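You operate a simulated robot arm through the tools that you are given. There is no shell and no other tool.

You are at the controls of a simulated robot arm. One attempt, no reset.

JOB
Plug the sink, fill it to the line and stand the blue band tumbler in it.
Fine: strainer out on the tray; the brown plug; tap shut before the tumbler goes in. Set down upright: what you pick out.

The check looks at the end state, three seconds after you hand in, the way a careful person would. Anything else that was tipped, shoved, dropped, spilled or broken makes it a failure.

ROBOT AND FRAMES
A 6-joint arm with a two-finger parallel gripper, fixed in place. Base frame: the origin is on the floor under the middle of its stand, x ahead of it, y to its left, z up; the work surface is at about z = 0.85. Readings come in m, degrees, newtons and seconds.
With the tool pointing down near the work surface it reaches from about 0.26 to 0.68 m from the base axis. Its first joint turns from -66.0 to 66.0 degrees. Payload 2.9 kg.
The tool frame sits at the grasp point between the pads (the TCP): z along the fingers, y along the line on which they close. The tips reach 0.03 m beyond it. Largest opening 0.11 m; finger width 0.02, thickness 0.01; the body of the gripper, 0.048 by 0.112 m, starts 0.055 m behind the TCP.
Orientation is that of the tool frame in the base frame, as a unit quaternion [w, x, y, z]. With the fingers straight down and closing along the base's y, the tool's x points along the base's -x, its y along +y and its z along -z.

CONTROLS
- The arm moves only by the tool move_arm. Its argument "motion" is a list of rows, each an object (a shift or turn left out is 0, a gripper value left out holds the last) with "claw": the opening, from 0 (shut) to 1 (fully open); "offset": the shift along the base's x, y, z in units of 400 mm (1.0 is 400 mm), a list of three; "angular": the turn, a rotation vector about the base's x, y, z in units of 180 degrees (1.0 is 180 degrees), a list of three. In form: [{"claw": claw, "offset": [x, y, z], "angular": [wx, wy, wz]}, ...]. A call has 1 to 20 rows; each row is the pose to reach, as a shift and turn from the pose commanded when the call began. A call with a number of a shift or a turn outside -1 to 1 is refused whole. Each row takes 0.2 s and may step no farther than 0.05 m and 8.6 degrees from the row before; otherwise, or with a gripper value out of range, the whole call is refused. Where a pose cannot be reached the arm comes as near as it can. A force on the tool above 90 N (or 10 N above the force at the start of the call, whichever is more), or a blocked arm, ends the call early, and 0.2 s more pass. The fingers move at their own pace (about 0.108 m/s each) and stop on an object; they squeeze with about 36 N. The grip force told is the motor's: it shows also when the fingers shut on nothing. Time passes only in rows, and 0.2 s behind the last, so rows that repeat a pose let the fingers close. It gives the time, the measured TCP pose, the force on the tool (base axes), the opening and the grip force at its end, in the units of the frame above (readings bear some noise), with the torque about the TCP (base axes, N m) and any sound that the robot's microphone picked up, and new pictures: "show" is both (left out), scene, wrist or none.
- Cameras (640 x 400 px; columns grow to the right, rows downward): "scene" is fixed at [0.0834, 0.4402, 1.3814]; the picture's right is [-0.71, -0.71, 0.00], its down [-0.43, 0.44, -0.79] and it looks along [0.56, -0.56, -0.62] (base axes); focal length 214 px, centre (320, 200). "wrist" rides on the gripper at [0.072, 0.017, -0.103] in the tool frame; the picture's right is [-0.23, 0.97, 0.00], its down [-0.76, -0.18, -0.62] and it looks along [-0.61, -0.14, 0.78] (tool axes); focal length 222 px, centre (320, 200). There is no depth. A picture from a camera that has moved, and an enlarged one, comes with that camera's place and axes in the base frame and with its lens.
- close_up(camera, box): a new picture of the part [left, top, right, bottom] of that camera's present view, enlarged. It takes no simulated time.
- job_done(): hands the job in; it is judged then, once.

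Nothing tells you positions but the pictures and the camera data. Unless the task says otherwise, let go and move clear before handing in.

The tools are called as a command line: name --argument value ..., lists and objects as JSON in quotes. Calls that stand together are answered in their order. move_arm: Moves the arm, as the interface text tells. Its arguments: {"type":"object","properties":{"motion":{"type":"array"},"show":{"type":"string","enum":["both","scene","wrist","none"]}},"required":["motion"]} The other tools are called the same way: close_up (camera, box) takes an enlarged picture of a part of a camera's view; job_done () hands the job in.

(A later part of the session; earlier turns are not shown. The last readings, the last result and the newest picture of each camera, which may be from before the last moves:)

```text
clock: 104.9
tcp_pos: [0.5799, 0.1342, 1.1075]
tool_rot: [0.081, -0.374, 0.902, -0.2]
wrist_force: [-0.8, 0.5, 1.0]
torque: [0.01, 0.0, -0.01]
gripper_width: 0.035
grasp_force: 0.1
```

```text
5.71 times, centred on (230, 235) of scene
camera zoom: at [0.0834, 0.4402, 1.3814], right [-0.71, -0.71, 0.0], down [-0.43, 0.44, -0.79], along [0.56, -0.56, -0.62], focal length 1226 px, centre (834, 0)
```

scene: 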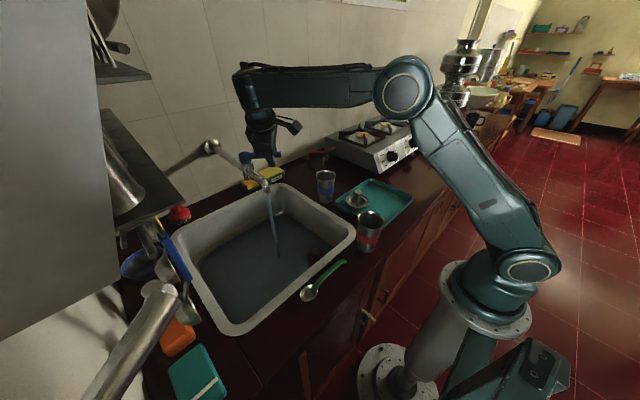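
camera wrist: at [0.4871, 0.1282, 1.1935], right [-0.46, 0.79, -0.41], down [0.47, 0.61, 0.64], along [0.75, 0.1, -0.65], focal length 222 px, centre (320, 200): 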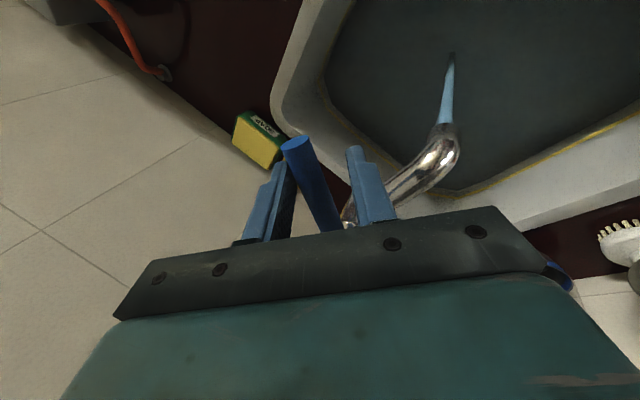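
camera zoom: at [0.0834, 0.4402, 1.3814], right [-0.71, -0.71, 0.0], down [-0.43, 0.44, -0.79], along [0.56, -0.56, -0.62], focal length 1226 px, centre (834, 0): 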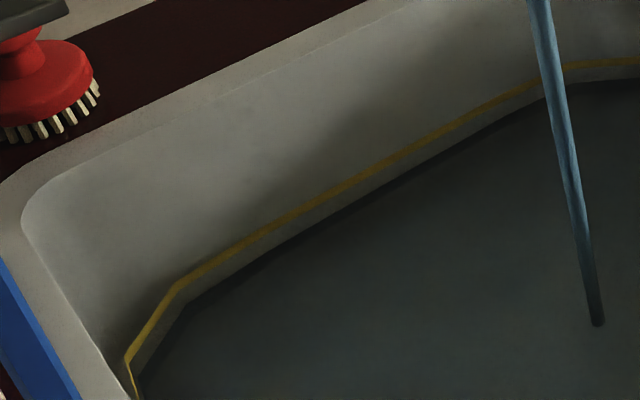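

About 17 px remain at roughly 0.5 px/s, so I'll wait about 21 s and then re-check closely.

move_arm --motion '[{"offset": [0, 0, 0]}, {"offset": [0, 0, 0]}, {"offset": [0, 0, 0]}, {"offset": [0, 0, 0]}, {"offset": [0, 0, 0]}, {"offset": [0, 0, 0]}, {"offset": [0, 0, 0]}, {"offset": [0, 0, 0]}, {"offset": [0, 0, 0]}, {"offset": [0, 0, 0]}, {"offset": [0, 0, 0]}, {"offset": [0, 0, 0]}, {"offset": [0, 0, 0]}, {"offset": [0, 0, 0]}, {"offset": [0, 0, 0]}, {"offset": [0, 0, 0]}, {"offset": [0, 0, 0]}, {"offset": [0, 0, 0]}, {"offset": [0, 0, 0]}, {"offset": [0, 0, 0]}]' --show "none"

move_arm --motion '[{"offset": [0, 0, 0]}, {"offset": [0, 0, 0]}, {"offset": [0, 0, 0]}, {"offset": [0, 0, 0]}, {"offset": [0, 0, 0]}, {"offset": [0, 0, 0]}, {"offset": [0, 0, 0]}, {"offset": [0, 0, 0]}, {"offset": [0, 0, 0]}, {"offset": [0, 0, 0]}, {"offset": [0, 0, 0]}, {"offset": [0, 0, 0]}, {"offset": [0, 0, 0]}, {"offset": [0, 0, 0]}, {"offset": [0, 0, 0]}, {"offset": [0, 0, 0]}, {"offset": [0, 0, 0]}, {"offset": [0, 0, 0]}, {"offset": [0, 0, 0]}, {"offset": [0, 0, 0]}]' --show "none"

close_up --camera "scene" --box '[240, 190, 340, 260]'

move_arm --motion '[{"offset": [0, 0, 0]}, {"offset": [0, 0, 0]}, {"offset": [0, 0, 0]}, {"offset": [0, 0, 0]}, {"offset": [0, 0, 0]}, {"offset": [0, 0, 0]}, {"offset": [0, 0, 0]}, {"offset": [0, 0, 0]}, {"offset": [0, 0, 0]}, {"offset": [0, 0, 0]}, {"offset": [0, 0, 0]}, {"offset": [0, 0, 0]}, {"offset": [0, 0, 0]}, {"offset": [0, 0, 0]}, {"offset": [0, 0, 0]}, {"offset": [0, 0, 0]}, {"offset": [0, 0, 0]}, {"offset": [0, 0, 0]}, {"offset": [0, 0, 0]}, {"offset": [0, 0, 0]}]' --show "none"

move_arm --motion '[{"offset": [0, 0, 0]}, {"offset": [0, 0, 0]}, {"offset": [0, 0, 0]}, {"offset": [0, 0, 0]}, {"offset": [0, 0, 0]}, {"offset": [0, 0, 0]}, {"offset": [0, 0, 0]}, {"offset": [0, 0, 0]}, {"offset": [0, 0, 0]}, {"offset": [0, 0, 0]}, {"offset": [0, 0, 0]}, {"offset": [0, 0, 0]}, {"offset": [0, 0, 0]}, {"offset": [0, 0, 0]}, {"offset": [0, 0, 0]}, {"offset": [0, 0, 0]}, {"offset": [0, 0, 0]}, {"offset": [0, 0, 0]}, {"offset": [0, 0, 0]}, {"offset": [0, 0, 0]}]' --show "none"

close_up --camera "scene" --box '[240, 190, 340, 260]'

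close_up --camera "scene" --box '[180, 200, 280, 270]'

```text
clock: 109.1
tcp_pos: [0.5801, 0.1353, 1.108]
tool_rot: [0.081, -0.374, 0.902, -0.2]
wrist_force: [0.0, 0.2, 0.5]
torque: [0.01, 0.0, -0.01]
gripper_width: 0.0351
grasp_force: 0.0
```

```text
clock: 113.3
tcp_pos: [0.5795, 0.1367, 1.107]
tool_rot: [0.08, -0.373, 0.902, -0.2]
wrist_force: [0.8, 1.2, 0.5]
torque: [0.01, -0.02, -0.01]
gripper_width: 0.0349
grasp_force: 0.0
```

```text
5.71 times, centred on (290, 225) of scene
camera zoom: at [0.0834, 0.4402, 1.3814], right [-0.71, -0.71, 0.0], down [-0.43, 0.44, -0.79], along [0.56, -0.56, -0.62], focal length 1226 px, centre (491, 57)
```

zoom: 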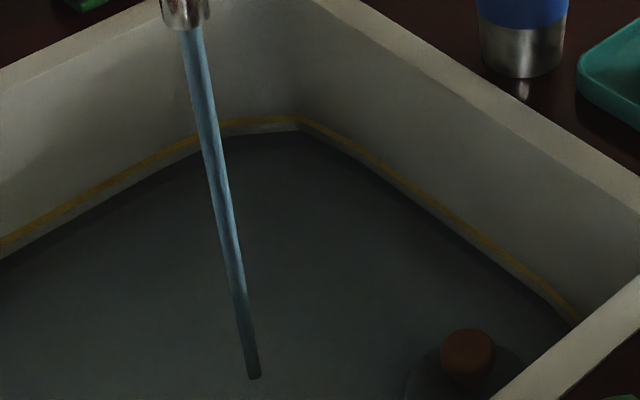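

```text
clock: 117.5
tcp_pos: [0.5808, 0.1356, 1.1069]
tool_rot: [0.081, -0.374, 0.902, -0.2]
wrist_force: [1.0, 0.6, 0.6]
torque: [0.02, 0.01, -0.01]
gripper_width: 0.0355
grasp_force: 0.1
```

```text
clock: 121.7
tcp_pos: [0.5791, 0.1363, 1.1068]
tool_rot: [0.081, -0.373, 0.902, -0.2]
wrist_force: [0.3, 0.2, -0.1]
torque: [-0.01, -0.03, 0.0]
gripper_width: 0.0352
grasp_force: 0.0
```

```text
5.71 times, centred on (290, 225) of scene
camera zoom: at [0.0834, 0.4402, 1.3814], right [-0.71, -0.71, 0.0], down [-0.43, 0.44, -0.79], along [0.56, -0.56, -0.62], focal length 1226 px, centre (491, 57)
```

zoom: 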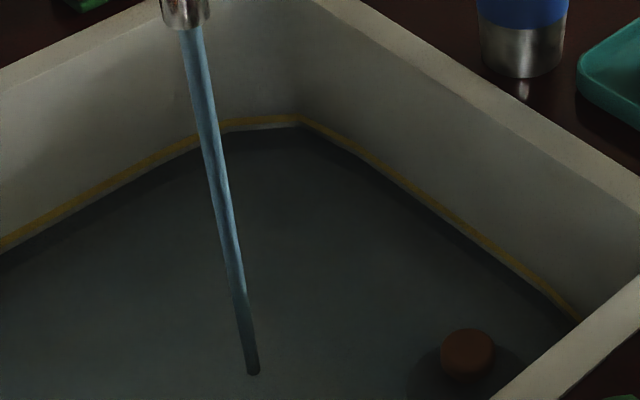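

```text
5.71 times, centred on (230, 235) of scene
camera zoom: at [0.0834, 0.4402, 1.3814], right [-0.71, -0.71, 0.0], down [-0.43, 0.44, -0.79], along [0.56, -0.56, -0.62], focal length 1226 px, centre (834, 0)
```

zoom: 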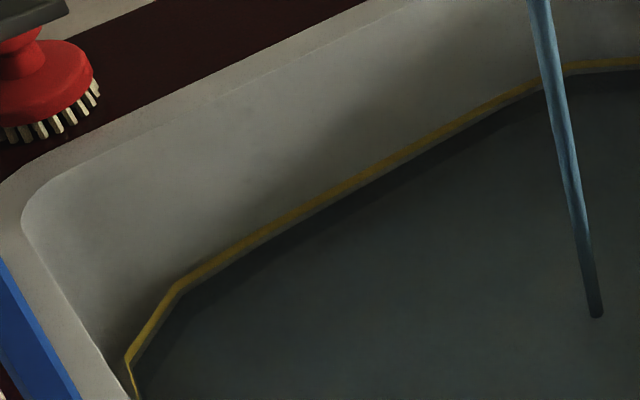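

Very near the line now. I'll zoom in tightly to measure the gap.

close_up --camera "scene" --box '[275, 200, 315, 225]'

close_up --camera "scene" --box '[215, 210, 255, 240]'

```text
16.00 times, centred on (295, 212) of scene
camera zoom: at [0.0834, 0.4402, 1.3814], right [-0.71, -0.71, 0.0], down [-0.43, 0.44, -0.79], along [0.56, -0.56, -0.62], focal length 3432 px, centre (720, 0)
```

zoom: 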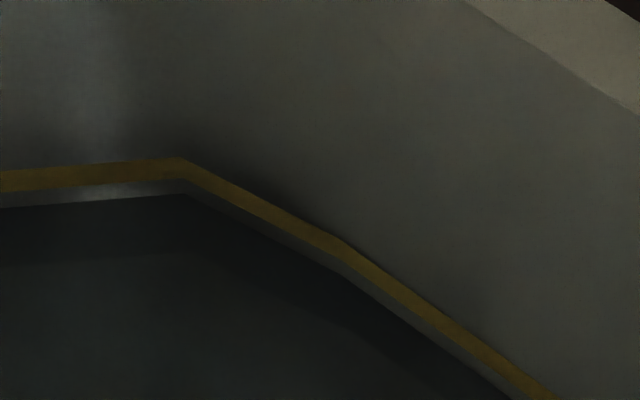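

```text
13.33 times, centred on (235, 225) of scene
camera zoom: at [0.0834, 0.4402, 1.3814], right [-0.71, -0.71, 0.0], down [-0.43, 0.44, -0.79], along [0.56, -0.56, -0.62], focal length 2860 px, centre (1453, -133)
```

zoom: 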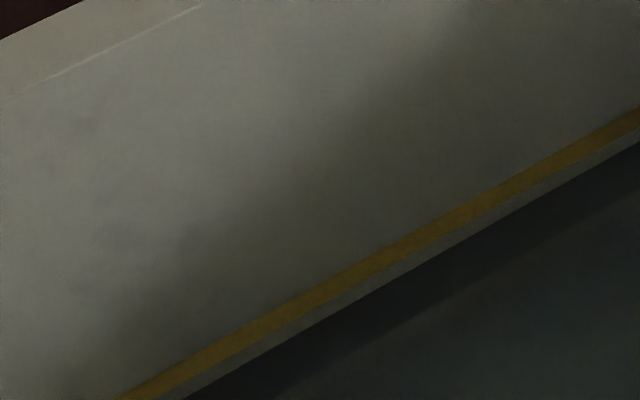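

The gap to the middle of the line is about 9 mm, rising about 0.5 mm/s. I'll wait about 12.6 s more and re-measure.

move_arm --motion '[{"offset": [0, 0, 0]}, {"offset": [0, 0, 0]}, {"offset": [0, 0, 0]}, {"offset": [0, 0, 0]}, {"offset": [0, 0, 0]}, {"offset": [0, 0, 0]}, {"offset": [0, 0, 0]}, {"offset": [0, 0, 0]}, {"offset": [0, 0, 0]}, {"offset": [0, 0, 0]}, {"offset": [0, 0, 0]}, {"offset": [0, 0, 0]}, {"offset": [0, 0, 0]}, {"offset": [0, 0, 0]}, {"offset": [0, 0, 0]}, {"offset": [0, 0, 0]}, {"offset": [0, 0, 0]}, {"offset": [0, 0, 0]}, {"offset": [0, 0, 0]}, {"offset": [0, 0, 0]}]' --show "none"

move_arm --motion '[{"offset": [0, 0, 0]}, {"offset": [0, 0, 0]}, {"offset": [0, 0, 0]}, {"offset": [0, 0, 0]}, {"offset": [0, 0, 0]}, {"offset": [0, 0, 0]}, {"offset": [0, 0, 0]}, {"offset": [0, 0, 0]}, {"offset": [0, 0, 0]}, {"offset": [0, 0, 0]}, {"offset": [0, 0, 0]}, {"offset": [0, 0, 0]}, {"offset": [0, 0, 0]}, {"offset": [0, 0, 0]}, {"offset": [0, 0, 0]}, {"offset": [0, 0, 0]}, {"offset": [0, 0, 0]}, {"offset": [0, 0, 0]}, {"offset": [0, 0, 0]}, {"offset": [0, 0, 0]}]' --show "none"

close_up --camera "scene" --box '[275, 200, 315, 225]'

close_up --camera "scene" --box '[215, 210, 255, 240]'

```text
clock: 125.9
tcp_pos: [0.5794, 0.1367, 1.1073]
tool_rot: [0.081, -0.374, 0.902, -0.2]
wrist_force: [-0.2, 0.3, 0.0]
torque: [0.02, 0.02, 0.03]
gripper_width: 0.0352
grasp_force: 0.1
```

```text
clock: 130.1
tcp_pos: [0.5801, 0.1361, 1.1069]
tool_rot: [0.081, -0.373, 0.902, -0.2]
wrist_force: [0.2, -0.1, 0.4]
torque: [0.0, -0.03, -0.02]
gripper_width: 0.0354
grasp_force: 0.0
```

```text
16.00 times, centred on (295, 212) of scene
camera zoom: at [0.0834, 0.4402, 1.3814], right [-0.71, -0.71, 0.0], down [-0.43, 0.44, -0.79], along [0.56, -0.56, -0.62], focal length 3432 px, centre (720, 0)
```

zoom: 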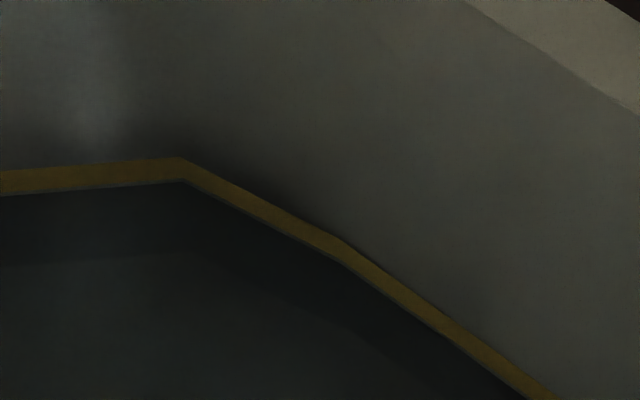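

```text
13.33 times, centred on (235, 225) of scene
camera zoom: at [0.0834, 0.4402, 1.3814], right [-0.71, -0.71, 0.0], down [-0.43, 0.44, -0.79], along [0.56, -0.56, -0.62], focal length 2860 px, centre (1453, -133)
```

zoom: 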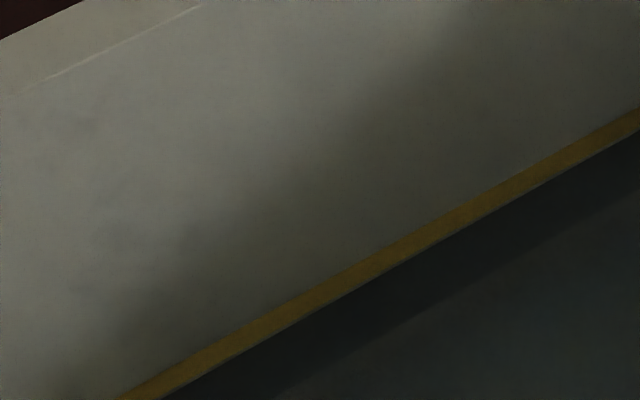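

The water has reached the lower edge of the line. I'll wait 4 s more, check, then shut.

move_arm --motion '[{"offset": [0, 0, 0]}, {"offset": [0, 0, 0]}, {"offset": [0, 0, 0]}, {"offset": [0, 0, 0]}, {"offset": [0, 0, 0]}, {"offset": [0, 0, 0]}, {"offset": [0, 0, 0]}, {"offset": [0, 0, 0]}, {"offset": [0, 0, 0]}, {"offset": [0, 0, 0]}, {"offset": [0, 0, 0]}, {"offset": [0, 0, 0]}, {"offset": [0, 0, 0]}, {"offset": [0, 0, 0]}, {"offset": [0, 0, 0]}, {"offset": [0, 0, 0]}, {"offset": [0, 0, 0]}, {"offset": [0, 0, 0]}, {"offset": [0, 0, 0]}, {"offset": [0, 0, 0]}]' --show "none"

close_up --camera "scene" --box '[275, 200, 315, 225]'

close_up --camera "scene" --box '[215, 210, 255, 240]'

```text
clock: 134.3
tcp_pos: [0.5798, 0.1361, 1.1074]
tool_rot: [0.081, -0.373, 0.902, -0.201]
wrist_force: [-0.5, -0.4, -0.6]
torque: [-0.02, 0.01, 0.0]
gripper_width: 0.0348
grasp_force: 0.1
```

```text
16.00 times, centred on (295, 212) of scene
camera zoom: at [0.0834, 0.4402, 1.3814], right [-0.71, -0.71, 0.0], down [-0.43, 0.44, -0.79], along [0.56, -0.56, -0.62], focal length 3432 px, centre (720, 0)
```

zoom: 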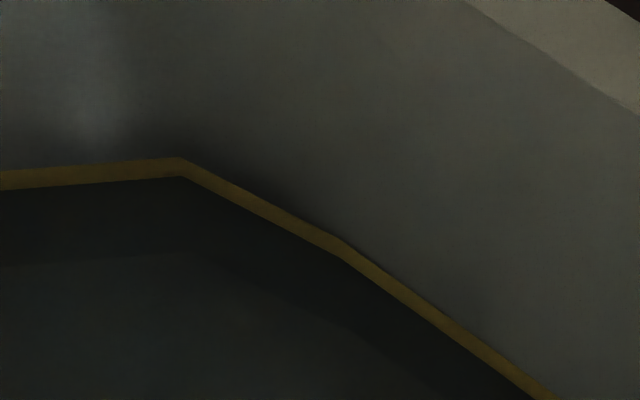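

```text
13.33 times, centred on (235, 225) of scene
camera zoom: at [0.0834, 0.4402, 1.3814], right [-0.71, -0.71, 0.0], down [-0.43, 0.44, -0.79], along [0.56, -0.56, -0.62], focal length 2860 px, centre (1453, -133)
```

zoom: 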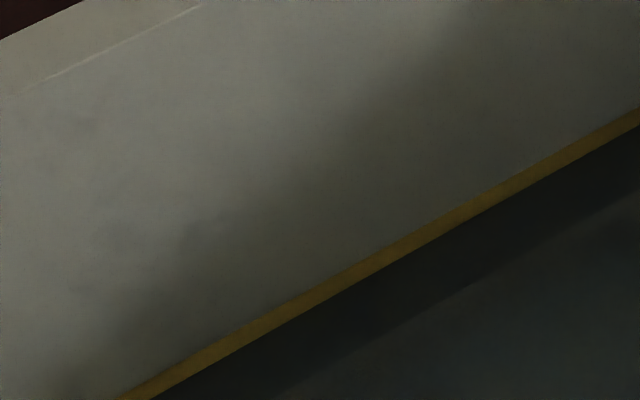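

The water is now within the line. I'll shut the tap, narrowing the cage and swinging the lever back along its arc.

move_arm --motion '[{"offset": [0, 0, 0]}, {"offset": [0, 0, 0]}, {"offset": [0, 0, 0]}, {"offset": [0, 0, 0]}, {"offset": [0, 0, 0]}, {"claw": 0.23, "offset": [0, 0, 0]}, {"offset": [0.013, -0.0118, 0], "angular": [0, 0, 0.0278]}, {"offset": [0.0268, -0.0223, 0], "angular": [0, 0, 0.0556]}, {"offset": [0.0415, -0.0318, 0], "angular": [0, 0, 0.0833]}, {"offset": [0.057, -0.0398, 0], "angular": [0, 0, 0.1111]}, {"offset": [0.073, -0.0465, 0], "angular": [0, 0, 0.1389]}, {"offset": [0.0898, -0.0518, 0], "angular": [0, 0, 0.1667]}, {"offset": [0.1068, -0.0555, 0], "angular": [0, 0, 0.1944]}, {"offset": [0.124, -0.0578, 0], "angular": [0, 0, 0.2222]}, {"offset": [0.1415, -0.0585, 0], "angular": [0, 0, 0.25]}, {"offset": [0.152, -0.0583, 0], "angular": [0, 0, 0.2667]}, {"offset": [0.152, -0.0583, 0], "angular": [0, 0, 0.2667]}]' --show "both"

close_up --camera "scene" --box '[200, 120, 340, 240]'

close_up --camera "scene" --box '[275, 200, 315, 225]'

close_up --camera "wrist" --box '[200, 60, 440, 240]'

```text
clock: 137.9
tcp_pos: [0.6407, 0.1118, 1.1075]
tool_rot: [-0.155, 0.708, -0.673, 0.149]
wrist_force: [-6.8, 0.5, -1.1]
torque: [0.04, 0.11, -0.07]
gripper_width: 0.0287
grasp_force: 3.3
camera wrist: at [0.5856, 0.0384, 1.1935], right [-0.89, 0.18, -0.41], down [-0.14, 0.76, 0.64], along [0.42, 0.63, -0.65], focal length 222 px, centre (320, 200)
```

scene: 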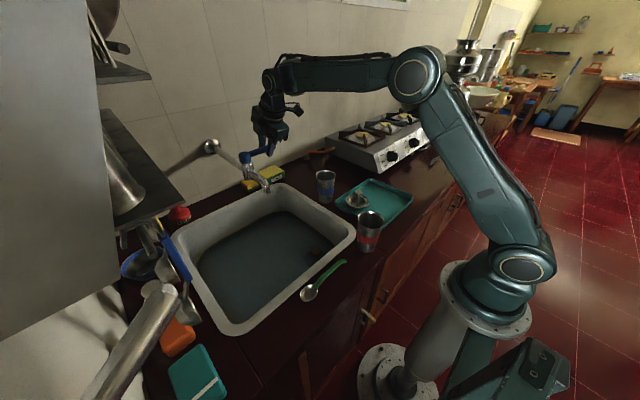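
wrist: 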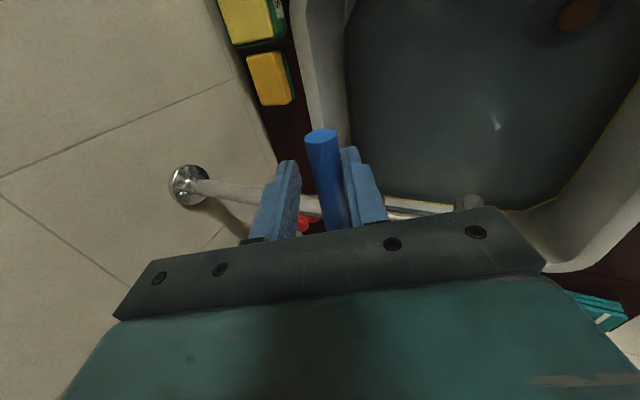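

```text
3.33 times, centred on (270, 180) of scene
camera zoom: at [0.0832, 0.4402, 1.3814], right [-0.71, -0.71, 0.0], down [-0.43, 0.44, -0.79], along [0.56, -0.56, -0.61], focal length 715 px, centre (487, 267)
```

zoom: 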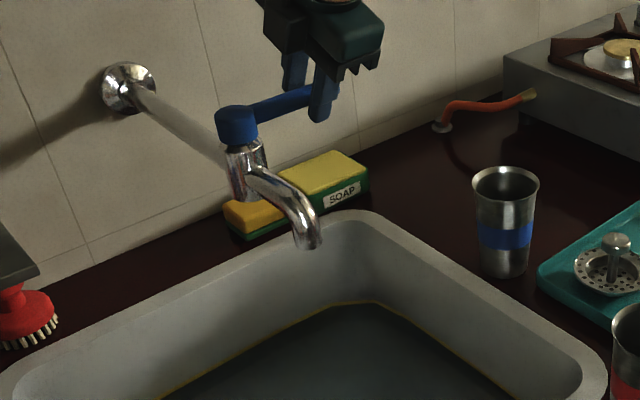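

```text
16.00 times, centred on (295, 212) of scene
camera zoom: at [0.0832, 0.4402, 1.3814], right [-0.71, -0.71, 0.0], down [-0.43, 0.44, -0.79], along [0.56, -0.56, -0.61], focal length 3432 px, centre (720, 0)
```

zoom: 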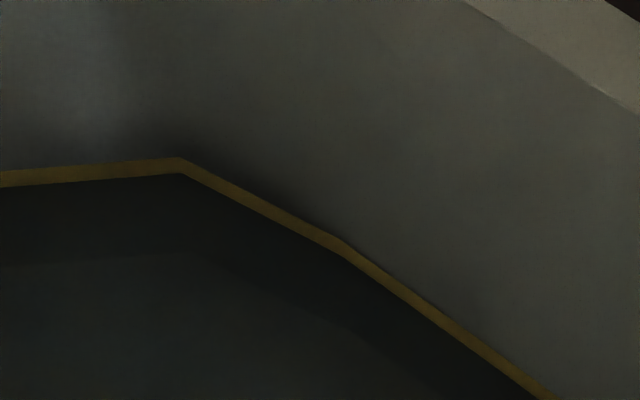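

```text
2.22 times, centred on (320, 150) of wrist
camera zoom: at [0.5856, 0.0384, 1.1935], right [-0.89, 0.18, -0.41], down [-0.14, 0.76, 0.64], along [0.42, 0.63, -0.65], focal length 494 px, centre (320, 311)
```

zoom: 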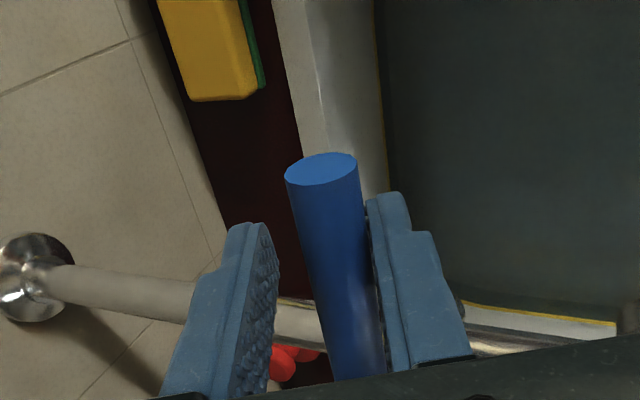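

The tap is shut, with no stream, and the water edge lies within the line. I'll open the cage and back out along the tool axis without touching the lever.

move_arm --motion '[{"claw": 0.5, "offset": [0, 0, 0]}, {"claw": 0.5, "offset": [0, 0, 0]}, {"offset": [-0.01, 0, 0.02]}, {"offset": [-0.02, 0, 0.042]}, {"offset": [-0.035, 0, 0.073]}, {"offset": [-0.05, 0, 0.105]}, {"offset": [-0.07, 0, 0.15]}, {"offset": [-0.1, 0, 0.18]}]' --show "both"

close_up --camera "scene" --box '[190, 120, 300, 210]'

close_up --camera "scene" --box '[275, 200, 315, 225]'

```text
clock: 139.7
tcp_pos: [0.6003, 0.113, 1.1799]
tool_rot: [-0.155, 0.708, -0.672, 0.151]
wrist_force: [-1.0, 0.5, -0.2]
torque: [0.01, 0.0, -0.01]
gripper_width: 0.0554
grasp_force: 0.0
camera wrist: at [0.5454, 0.0394, 1.2652], right [-0.89, 0.18, -0.41], down [-0.14, 0.76, 0.64], along [0.43, 0.63, -0.65], focal length 222 px, centre (320, 200)
```

scene: 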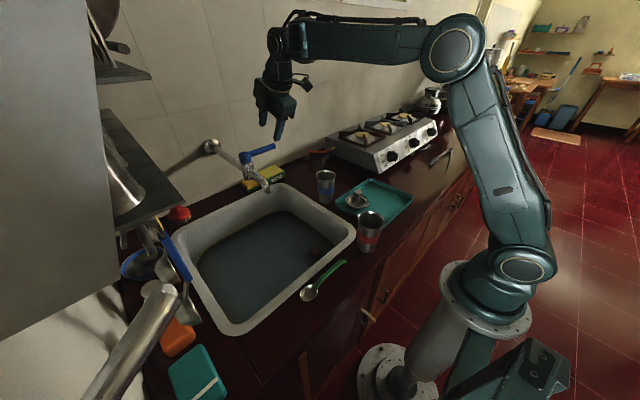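
wrist: 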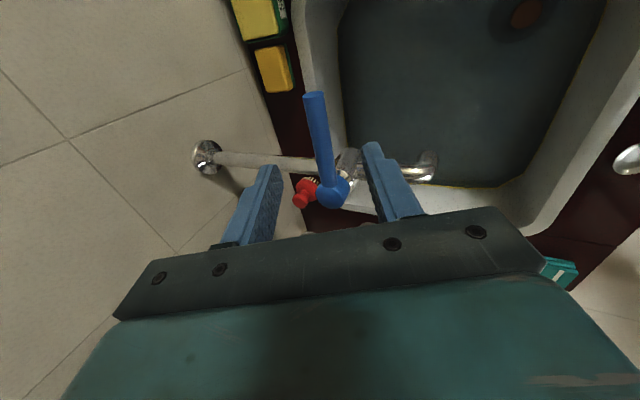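

```text
4.44 times, centred on (245, 165) of scene
camera zoom: at [0.0834, 0.4402, 1.3814], right [-0.71, -0.71, 0.0], down [-0.43, 0.44, -0.79], along [0.56, -0.56, -0.62], focal length 953 px, centre (653, 356)
```

zoom: 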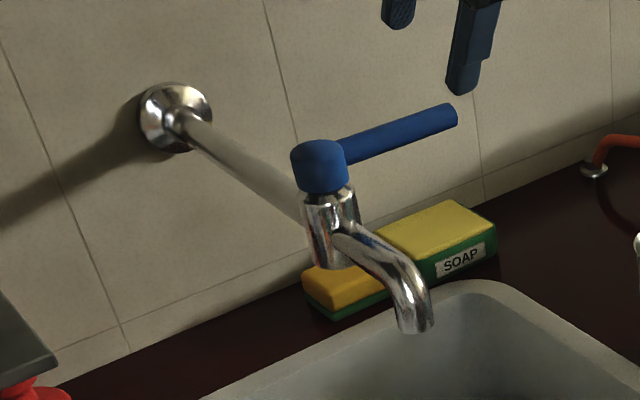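

```text
16.00 times, centred on (295, 212) of scene
camera zoom: at [0.0834, 0.4402, 1.3814], right [-0.71, -0.71, 0.0], down [-0.43, 0.44, -0.79], along [0.56, -0.56, -0.62], focal length 3432 px, centre (720, 0)
```

zoom: 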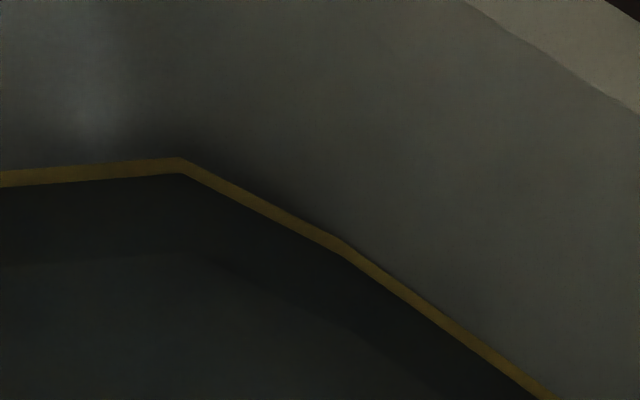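

The lever is back at its closed stop, there is no drip, and the level is stable within the line. Now I'll turn the tool straight down (yaw 0) and move toward the blue tumbler to locate it.

move_arm --motion '[{"offset": [-0.03, -0.02, 0.01], "angular": [0.009, 0.0093, -0.0423]}, {"offset": [-0.06, -0.05, 0.02], "angular": [0.018, 0.0185, -0.0846]}, {"offset": [-0.09, -0.08, 0.02], "angular": [0.0271, 0.0278, -0.1269]}, {"offset": [-0.12, -0.11, 0.02], "angular": [0.0361, 0.037, -0.1691]}, {"offset": [-0.15, -0.14, 0.02], "angular": [0.0451, 0.0463, -0.2114]}, {"offset": [-0.17, -0.17, 0.02], "angular": [0.0541, 0.0556, -0.2537]}, {"offset": [-0.19, -0.2, 0.02], "angular": [0.0631, 0.0648, -0.296]}, {"offset": [-0.21, -0.23, 0.02], "angular": [0.0721, 0.0741, -0.3383]}, {"offset": [-0.22, -0.26, 0.015], "angular": [0.0812, 0.0833, -0.3806]}, {"offset": [-0.23, -0.29, 0.01], "angular": [0.0902, 0.0926, -0.4228]}, {"claw": 1, "offset": [-0.24, -0.32, 0.005], "angular": [0.0992, 0.1019, -0.4651]}, {"offset": [-0.25, -0.3325, 0], "angular": [0.1082, 0.1111, -0.5074]}]' --show "both"

close_up --camera "wrist" --box '[180, 0, 460, 240]'

close_up --camera "scene" --box '[300, 150, 360, 210]'

```text
clock: 142.3
tcp_pos: [0.5001, -0.0201, 1.1804]
tool_rot: [0.001, 0.001, 1.0, 0.0]
wrist_force: [0.3, -0.6, -0.1]
torque: [0.02, 0.01, 0.0]
gripper_width: 0.1102
grasp_force: 0.2
camera wrist: at [0.4281, -0.0023, 1.2821], right [0.23, 0.97, 0.0], down [0.76, -0.18, 0.62], along [0.61, -0.14, -0.78], focal length 222 px, centre (320, 200)
```

scene: 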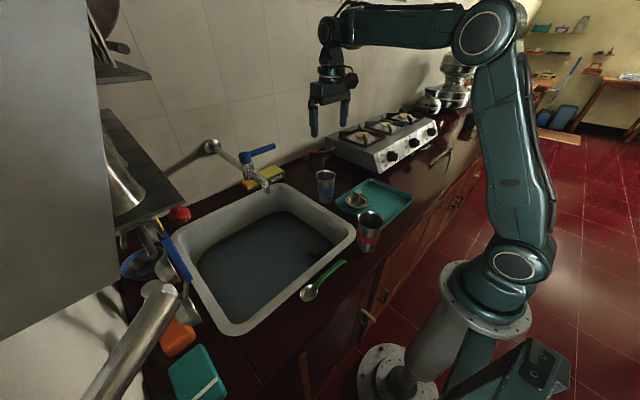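
wrist: 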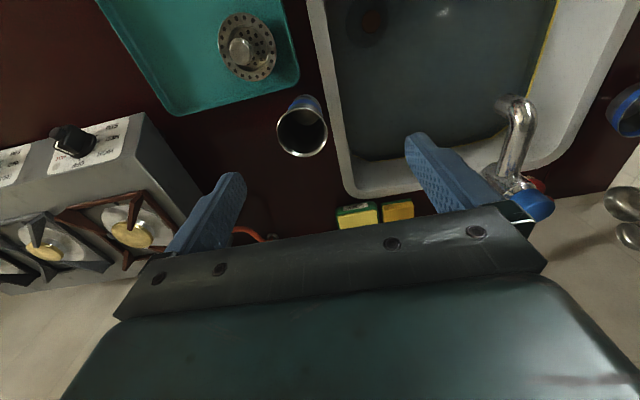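

```text
1.67 times, centred on (320, 120) of wrist
camera zoom: at [0.4281, -0.0023, 1.2821], right [0.23, 0.97, 0.0], down [0.76, -0.18, 0.62], along [0.61, -0.14, -0.78], focal length 370 px, centre (320, 333)
```

zoom: 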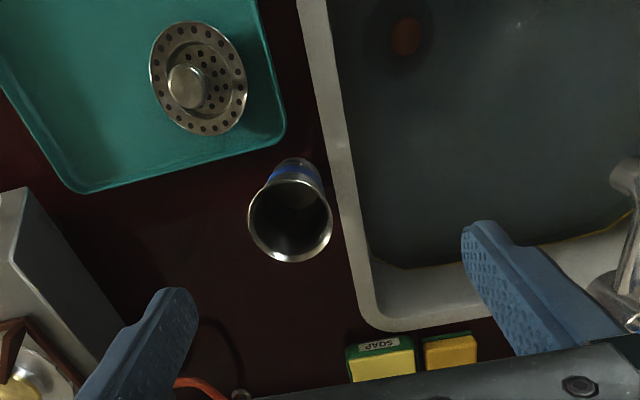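

```text
6.67 times, centred on (330, 180) of scene
camera zoom: at [0.0834, 0.4402, 1.3814], right [-0.71, -0.71, 0.0], down [-0.43, 0.44, -0.79], along [0.56, -0.56, -0.62], focal length 1430 px, centre (253, 333)
```

zoom: 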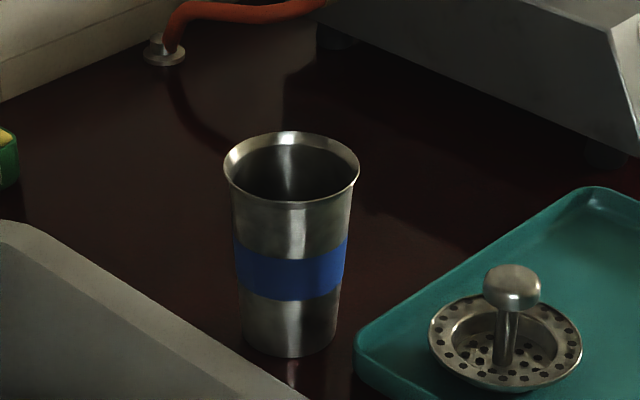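

The tumbler rim centre is near (0.544, -0.052, 0.97) with diameter about 0.073. I'll move directly above it.

move_arm --motion '[{"claw": 1, "offset": [0.03, -0.02, -0.04]}, {"offset": [0.06, -0.04, -0.1]}, {"offset": [0.09, -0.06, -0.17]}, {"offset": [0.11, -0.081, -0.24]}, {"offset": [0.11, -0.081, -0.3]}]' --show "both"

close_up --camera "wrist" --box '[200, 20, 440, 220]'

close_up --camera "scene" --box '[270, 110, 380, 220]'

```text
clock: 143.5
tcp_pos: [0.5442, -0.0528, 1.0594]
tool_rot: [0.002, 0.001, 1.0, 0.0]
wrist_force: [0.4, -0.6, 0.1]
torque: [0.0, 0.0, 0.0]
gripper_width: 0.11
grasp_force: 0.0
camera wrist: at [0.4721, -0.0352, 1.1617], right [0.23, 0.97, 0.0], down [0.76, -0.18, 0.62], along [0.61, -0.14, -0.78], focal length 222 px, centre (320, 200)
```

scene: 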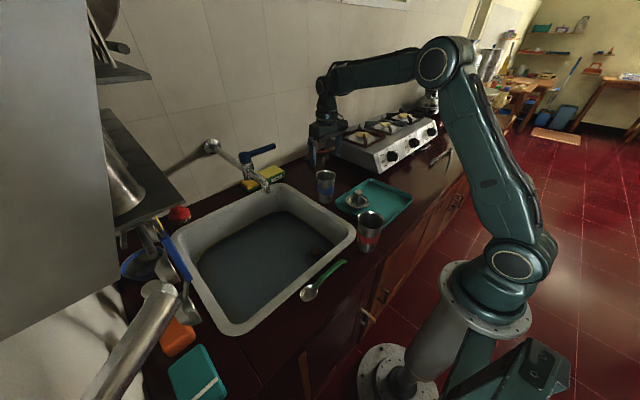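
wrist: 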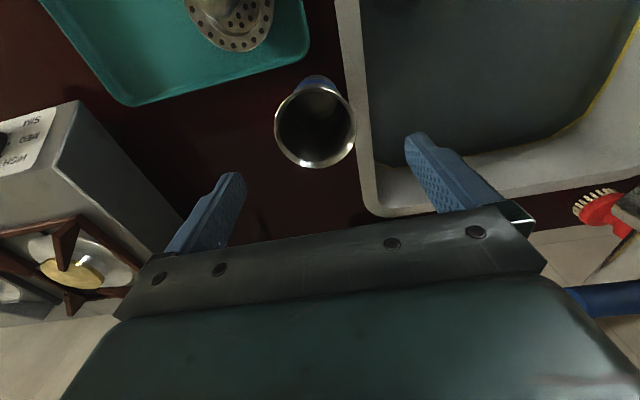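

```text
2.00 times, centred on (320, 120) of wrist
camera zoom: at [0.4721, -0.0352, 1.1617], right [0.23, 0.97, 0.0], down [0.76, -0.18, 0.62], along [0.61, -0.14, -0.78], focal length 444 px, centre (320, 360)
```

zoom: 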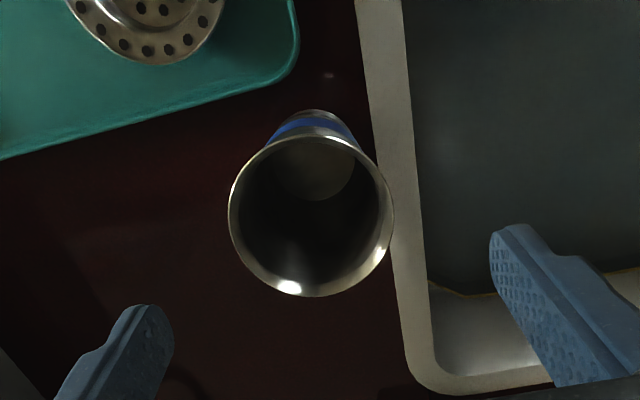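

```text
3.64 times, centred on (325, 165) of scene
camera zoom: at [0.0834, 0.4402, 1.3814], right [-0.71, -0.71, 0.0], down [-0.43, 0.44, -0.79], along [0.56, -0.56, -0.62], focal length 780 px, centre (302, 327)
```

zoom: 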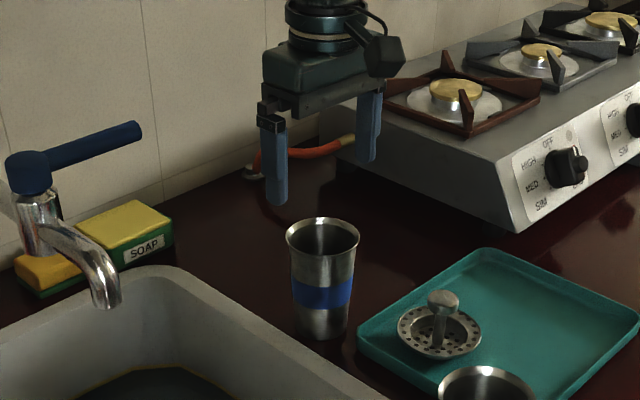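

The tumbler is centred well enough below the open fingers. I'll descend to grip height (z≈0.93), keeping the palm above the rim.

move_arm --motion '[{"offset": [-0.0025, -0.001, -0.04]}, {"offset": [-0.0025, -0.001, -0.09]}, {"offset": [-0.0025, -0.001, -0.14]}, {"offset": [-0.0025, -0.001, -0.19]}, {"offset": [-0.0025, -0.001, -0.24]}, {"offset": [-0.0025, -0.001, -0.29]}, {"offset": [-0.0025, -0.001, -0.3225]}]' --show "both"

close_up --camera "wrist" --box '[200, 60, 440, 260]'

close_up --camera "scene" --box '[280, 130, 380, 220]'

```text
clock: 145.1
tcp_pos: [0.5438, -0.0547, 0.9298]
tool_rot: [0.0, 0.002, 1.0, 0.0]
wrist_force: [-0.4, 0.3, -0.3]
torque: [-0.02, -0.01, 0.02]
gripper_width: 0.1098
grasp_force: 0.1
camera wrist: at [0.4715, -0.0357, 1.0329], right [0.23, 0.97, 0.0], down [0.76, -0.18, 0.62], along [0.61, -0.14, -0.78], focal length 222 px, centre (320, 200)
```

scene: 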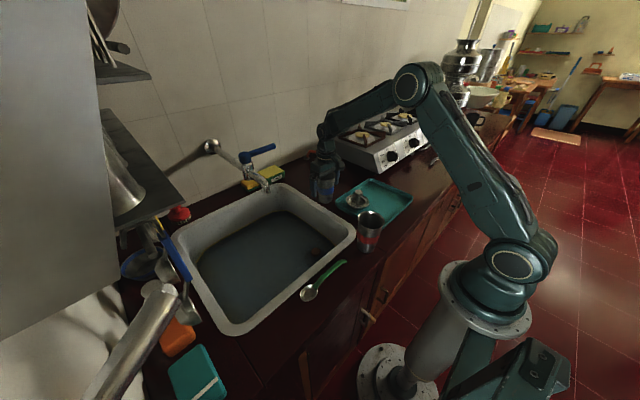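
wrist: 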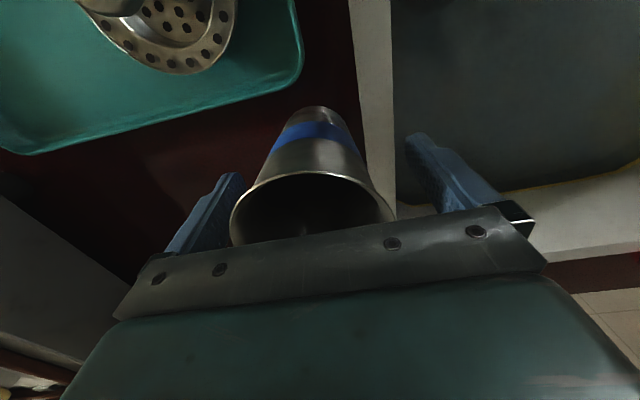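

```text
2.00 times, centred on (320, 160) of wrist
camera zoom: at [0.4715, -0.0357, 1.0329], right [0.23, 0.97, 0.0], down [0.76, -0.18, 0.62], along [0.61, -0.14, -0.78], focal length 444 px, centre (320, 280)
```

zoom: 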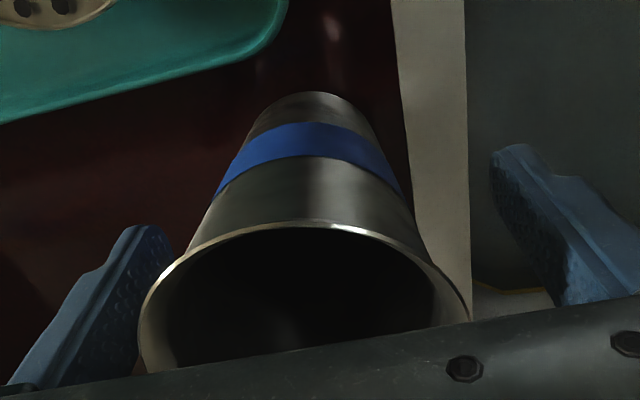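

```text
4.44 times, centred on (330, 175) of scene
camera zoom: at [0.0834, 0.4402, 1.3814], right [-0.71, -0.71, 0.0], down [-0.43, 0.44, -0.79], along [0.56, -0.56, -0.62], focal length 953 px, centre (276, 311)
```

zoom: 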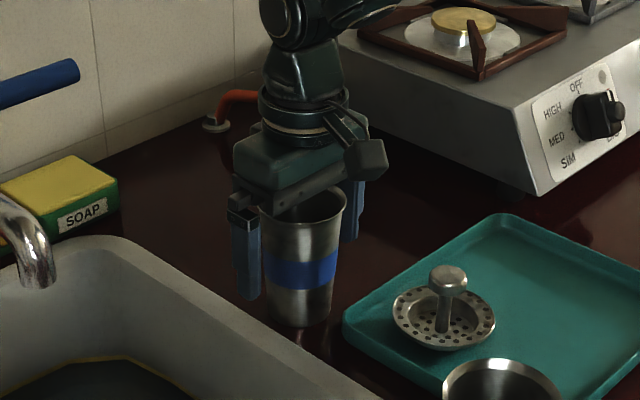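

The cup sits about 3 mm to -y of the finger midline. I'll correct that, then close gently.

move_arm --motion '[{"offset": [0, -0.0075, 0]}, {"claw": 0.85, "offset": [0, -0.0075, 0]}, {"claw": 0.75, "offset": [0, -0.0075, 0]}, {"claw": 0.68, "offset": [0, -0.0075, 0]}, {"claw": 0.6, "offset": [0, -0.0075, 0]}, {"claw": 0.5, "offset": [0, -0.0075, 0]}, {"claw": 0.4, "offset": [0, -0.0075, 0]}, {"claw": 0.4, "offset": [0, -0.0075, 0]}]' --show "wrist"

close_up --camera "scene" --box '[280, 130, 380, 220]'

```text
clock: 146.9
tcp_pos: [0.5443, -0.0573, 0.9318]
tool_rot: [0.001, 0.0, 1.0, 0.001]
wrist_force: [-1.1, -0.4, 1.8]
torque: [0.05, 0.01, 0.05]
gripper_width: 0.0702
grasp_force: 35.8
camera wrist: at [0.4713, -0.0385, 1.0337], right [0.23, 0.97, 0.0], down [0.76, -0.18, 0.62], along [0.61, -0.14, -0.78], focal length 222 px, centre (320, 200)
```

wrist: 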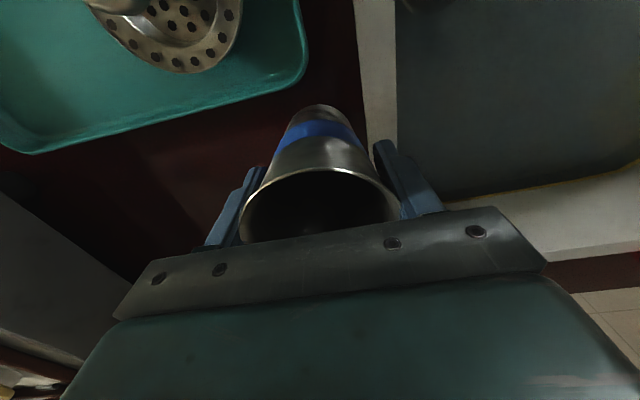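

```text
4.44 times, centred on (330, 175) of scene
camera zoom: at [0.0834, 0.4402, 1.3814], right [-0.71, -0.71, 0.0], down [-0.43, 0.44, -0.79], along [0.56, -0.56, -0.62], focal length 953 px, centre (276, 311)
```

zoom: 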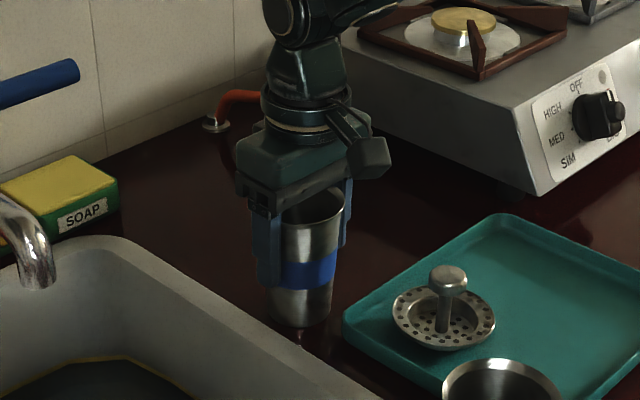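

Gripped at 70 mm. I'll lift slowly and check that it stays upright.

move_arm --motion '[{"offset": [0, 0, 0.006]}, {"offset": [0, 0, 0.012]}, {"offset": [0, 0, 0.02]}, {"offset": [0, 0, 0.03]}, {"offset": [0, 0, 0.04]}, {"offset": [0, 0, 0.05]}]' --show "wrist"

close_up --camera "scene" --box '[280, 130, 380, 220]'

```text
clock: 148.3
tcp_pos: [0.5426, -0.056, 0.9513]
tool_rot: [0.001, 0.002, 1.0, 0.002]
wrist_force: [0.1, -0.1, -1.7]
torque: [-0.01, 0.02, -0.02]
gripper_width: 0.0704
grasp_force: 36.3
camera wrist: at [0.4709, -0.0378, 1.0534], right [0.23, 0.97, 0.0], down [0.76, -0.18, 0.62], along [0.61, -0.14, -0.78], focal length 222 px, centre (320, 200)
```

wrist: 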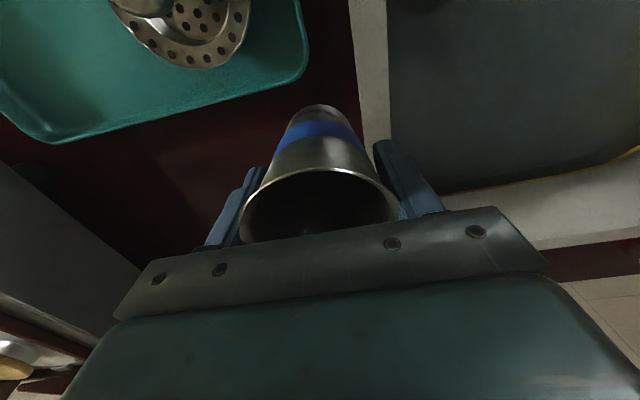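

```text
4.44 times, centred on (330, 175) of scene
camera zoom: at [0.0834, 0.4402, 1.3814], right [-0.71, -0.71, 0.0], down [-0.43, 0.44, -0.79], along [0.56, -0.56, -0.62], focal length 953 px, centre (276, 311)
```

zoom: 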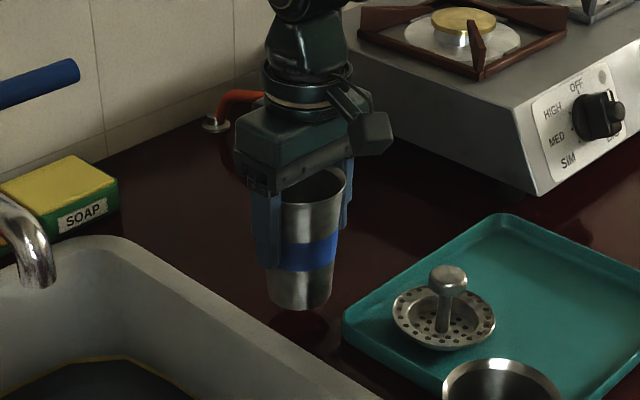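

The tumbler hangs upright. I'll raise it to clear everything and shift toward the robot.

move_arm --motion '[{"offset": [0, 0, 0.02]}, {"offset": [0, 0, 0.05]}, {"offset": [0, 0, 0.09]}, {"offset": [0, 0, 0.13]}, {"offset": [0, 0, 0.17]}, {"offset": [0, 0, 0.21]}, {"offset": [0, 0, 0.25]}, {"offset": [0, 0, 0.29]}, {"offset": [0, 0, 0.315]}, {"offset": [0, 0, 0.325]}, {"offset": [-0.02, 0, 0.325]}, {"offset": [-0.05, 0, 0.325]}, {"offset": [-0.09, 0, 0.325]}, {"offset": [-0.13, 0, 0.325]}, {"offset": [-0.17, 0, 0.325]}, {"offset": [-0.2, 0, 0.325]}, {"offset": [-0.22, 0, 0.325]}, {"offset": [-0.2325, 0, 0.325]}]' --show "both"

close_up --camera "scene" --box '[290, 90, 400, 220]'

```text
clock: 152.1
tcp_pos: [0.4506, -0.0579, 1.0818]
tool_rot: [0.001, 0.001, 1.0, 0.001]
wrist_force: [-0.6, 0.2, -1.1]
torque: [0.01, 0.03, 0.03]
gripper_width: 0.0697
grasp_force: 36.0
camera wrist: at [0.3784, -0.0383, 1.1831], right [0.23, 0.97, 0.0], down [0.76, -0.18, 0.62], along [0.61, -0.14, -0.78], focal length 222 px, centre (320, 200)
```

scene: 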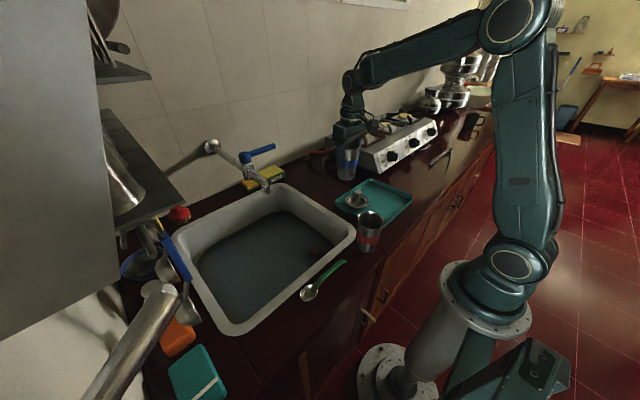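
wrist: 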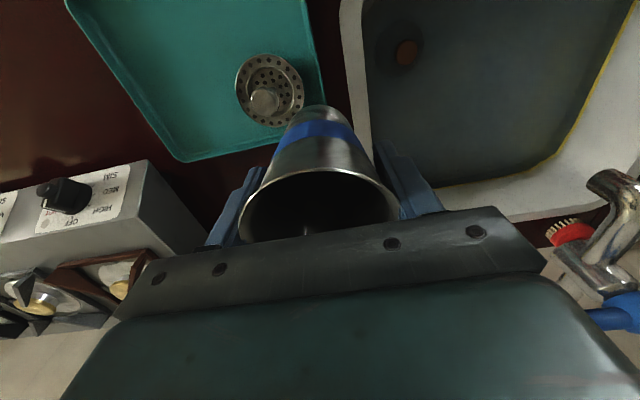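

```text
3.08 times, centred on (345, 155) of scene
camera zoom: at [0.0834, 0.4402, 1.3814], right [-0.71, -0.71, 0.0], down [-0.43, 0.44, -0.79], along [0.56, -0.56, -0.62], focal length 660 px, centre (243, 338)
```

zoom: 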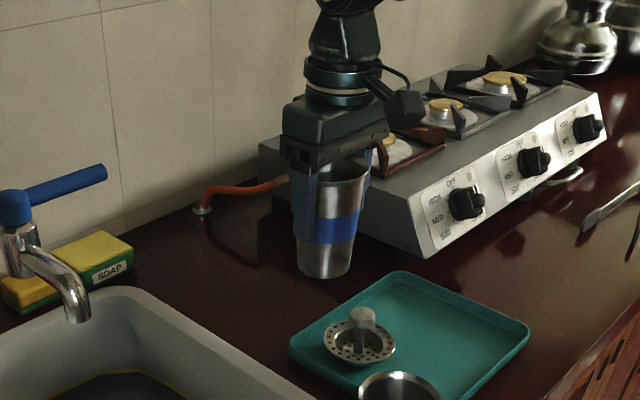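

Now I carry it over the sink to about (0.45, 0.26), turning the tool to -90° on the way.

move_arm --motion '[{"offset": [0, 0.015, 0], "angular": [0, 0, -0.025]}, {"offset": [0, 0.04, 0], "angular": [0, 0, -0.05]}, {"offset": [0, 0.08, 0], "angular": [0, 0, -0.075]}, {"offset": [0, 0.125, 0], "angular": [0, 0, -0.1]}, {"offset": [0, 0.17, 0], "angular": [0, 0, -0.125]}, {"offset": [0, 0.215, 0], "angular": [0, 0, -0.15]}, {"offset": [0, 0.26, 0], "angular": [0, 0, -0.175]}, {"offset": [0, 0.305, 0], "angular": [0, 0, -0.2]}, {"offset": [0, 0.35, 0], "angular": [0, 0, -0.225]}, {"offset": [0, 0.395, 0], "angular": [0, 0, -0.25]}, {"offset": [0, 0.44, 0], "angular": [0, 0, -0.275]}, {"offset": [0, 0.485, 0], "angular": [0, 0, -0.3]}, {"offset": [0, 0.53, 0], "angular": [0, 0, -0.325]}, {"offset": [0, 0.575, 0], "angular": [0, 0, -0.35]}, {"offset": [0, 0.62, 0], "angular": [0, 0, -0.375]}, {"offset": [0, 0.665, 0], "angular": [0, 0, -0.4]}, {"offset": [0, 0.71, 0], "angular": [0, 0, -0.425]}, {"offset": [0, 0.75, 0], "angular": [0, 0, -0.45]}, {"offset": [0, 0.78, 0], "angular": [0, 0, -0.475]}, {"offset": [0, 0.795, 0], "angular": [0, 0, -0.5]}]' --show "both"

close_up --camera "scene" --box '[200, 90, 340, 260]'

```text
clock: 156.3
tcp_pos: [0.4507, 0.2603, 1.0816]
tool_rot: [0.001, 0.707, 0.707, 0.0]
wrist_force: [-0.5, 0.4, -0.6]
torque: [-0.02, -0.03, 0.05]
gripper_width: 0.0696
grasp_force: 35.3
camera wrist: at [0.468, 0.3348, 1.1843], right [0.97, -0.23, 0.0], down [-0.18, -0.76, 0.62], along [-0.14, -0.61, -0.78], focal length 222 px, centre (320, 200)
```

scene: 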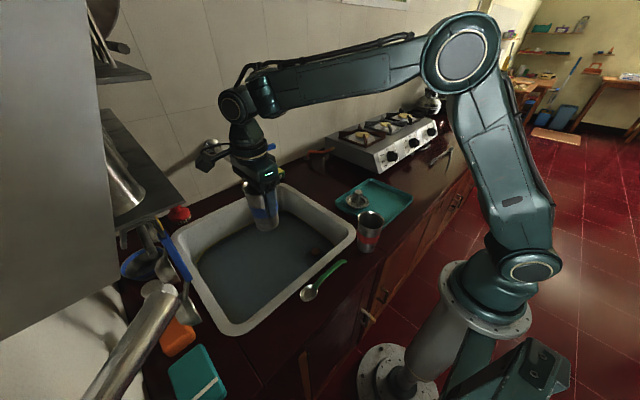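
wrist: 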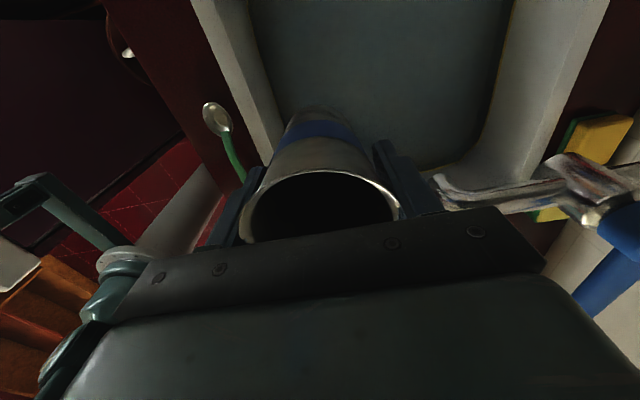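

```text
2.35 times, centred on (270, 175) of scene
camera zoom: at [0.0834, 0.4402, 1.3813], right [-0.71, -0.71, 0.0], down [-0.43, 0.44, -0.79], along [0.56, -0.56, -0.62], focal length 505 px, centre (438, 259)
```

zoom: 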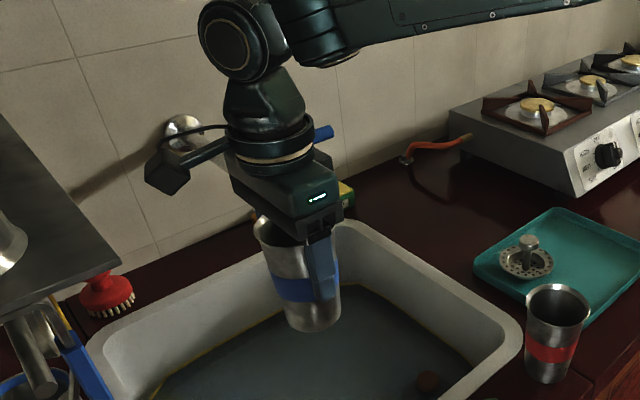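

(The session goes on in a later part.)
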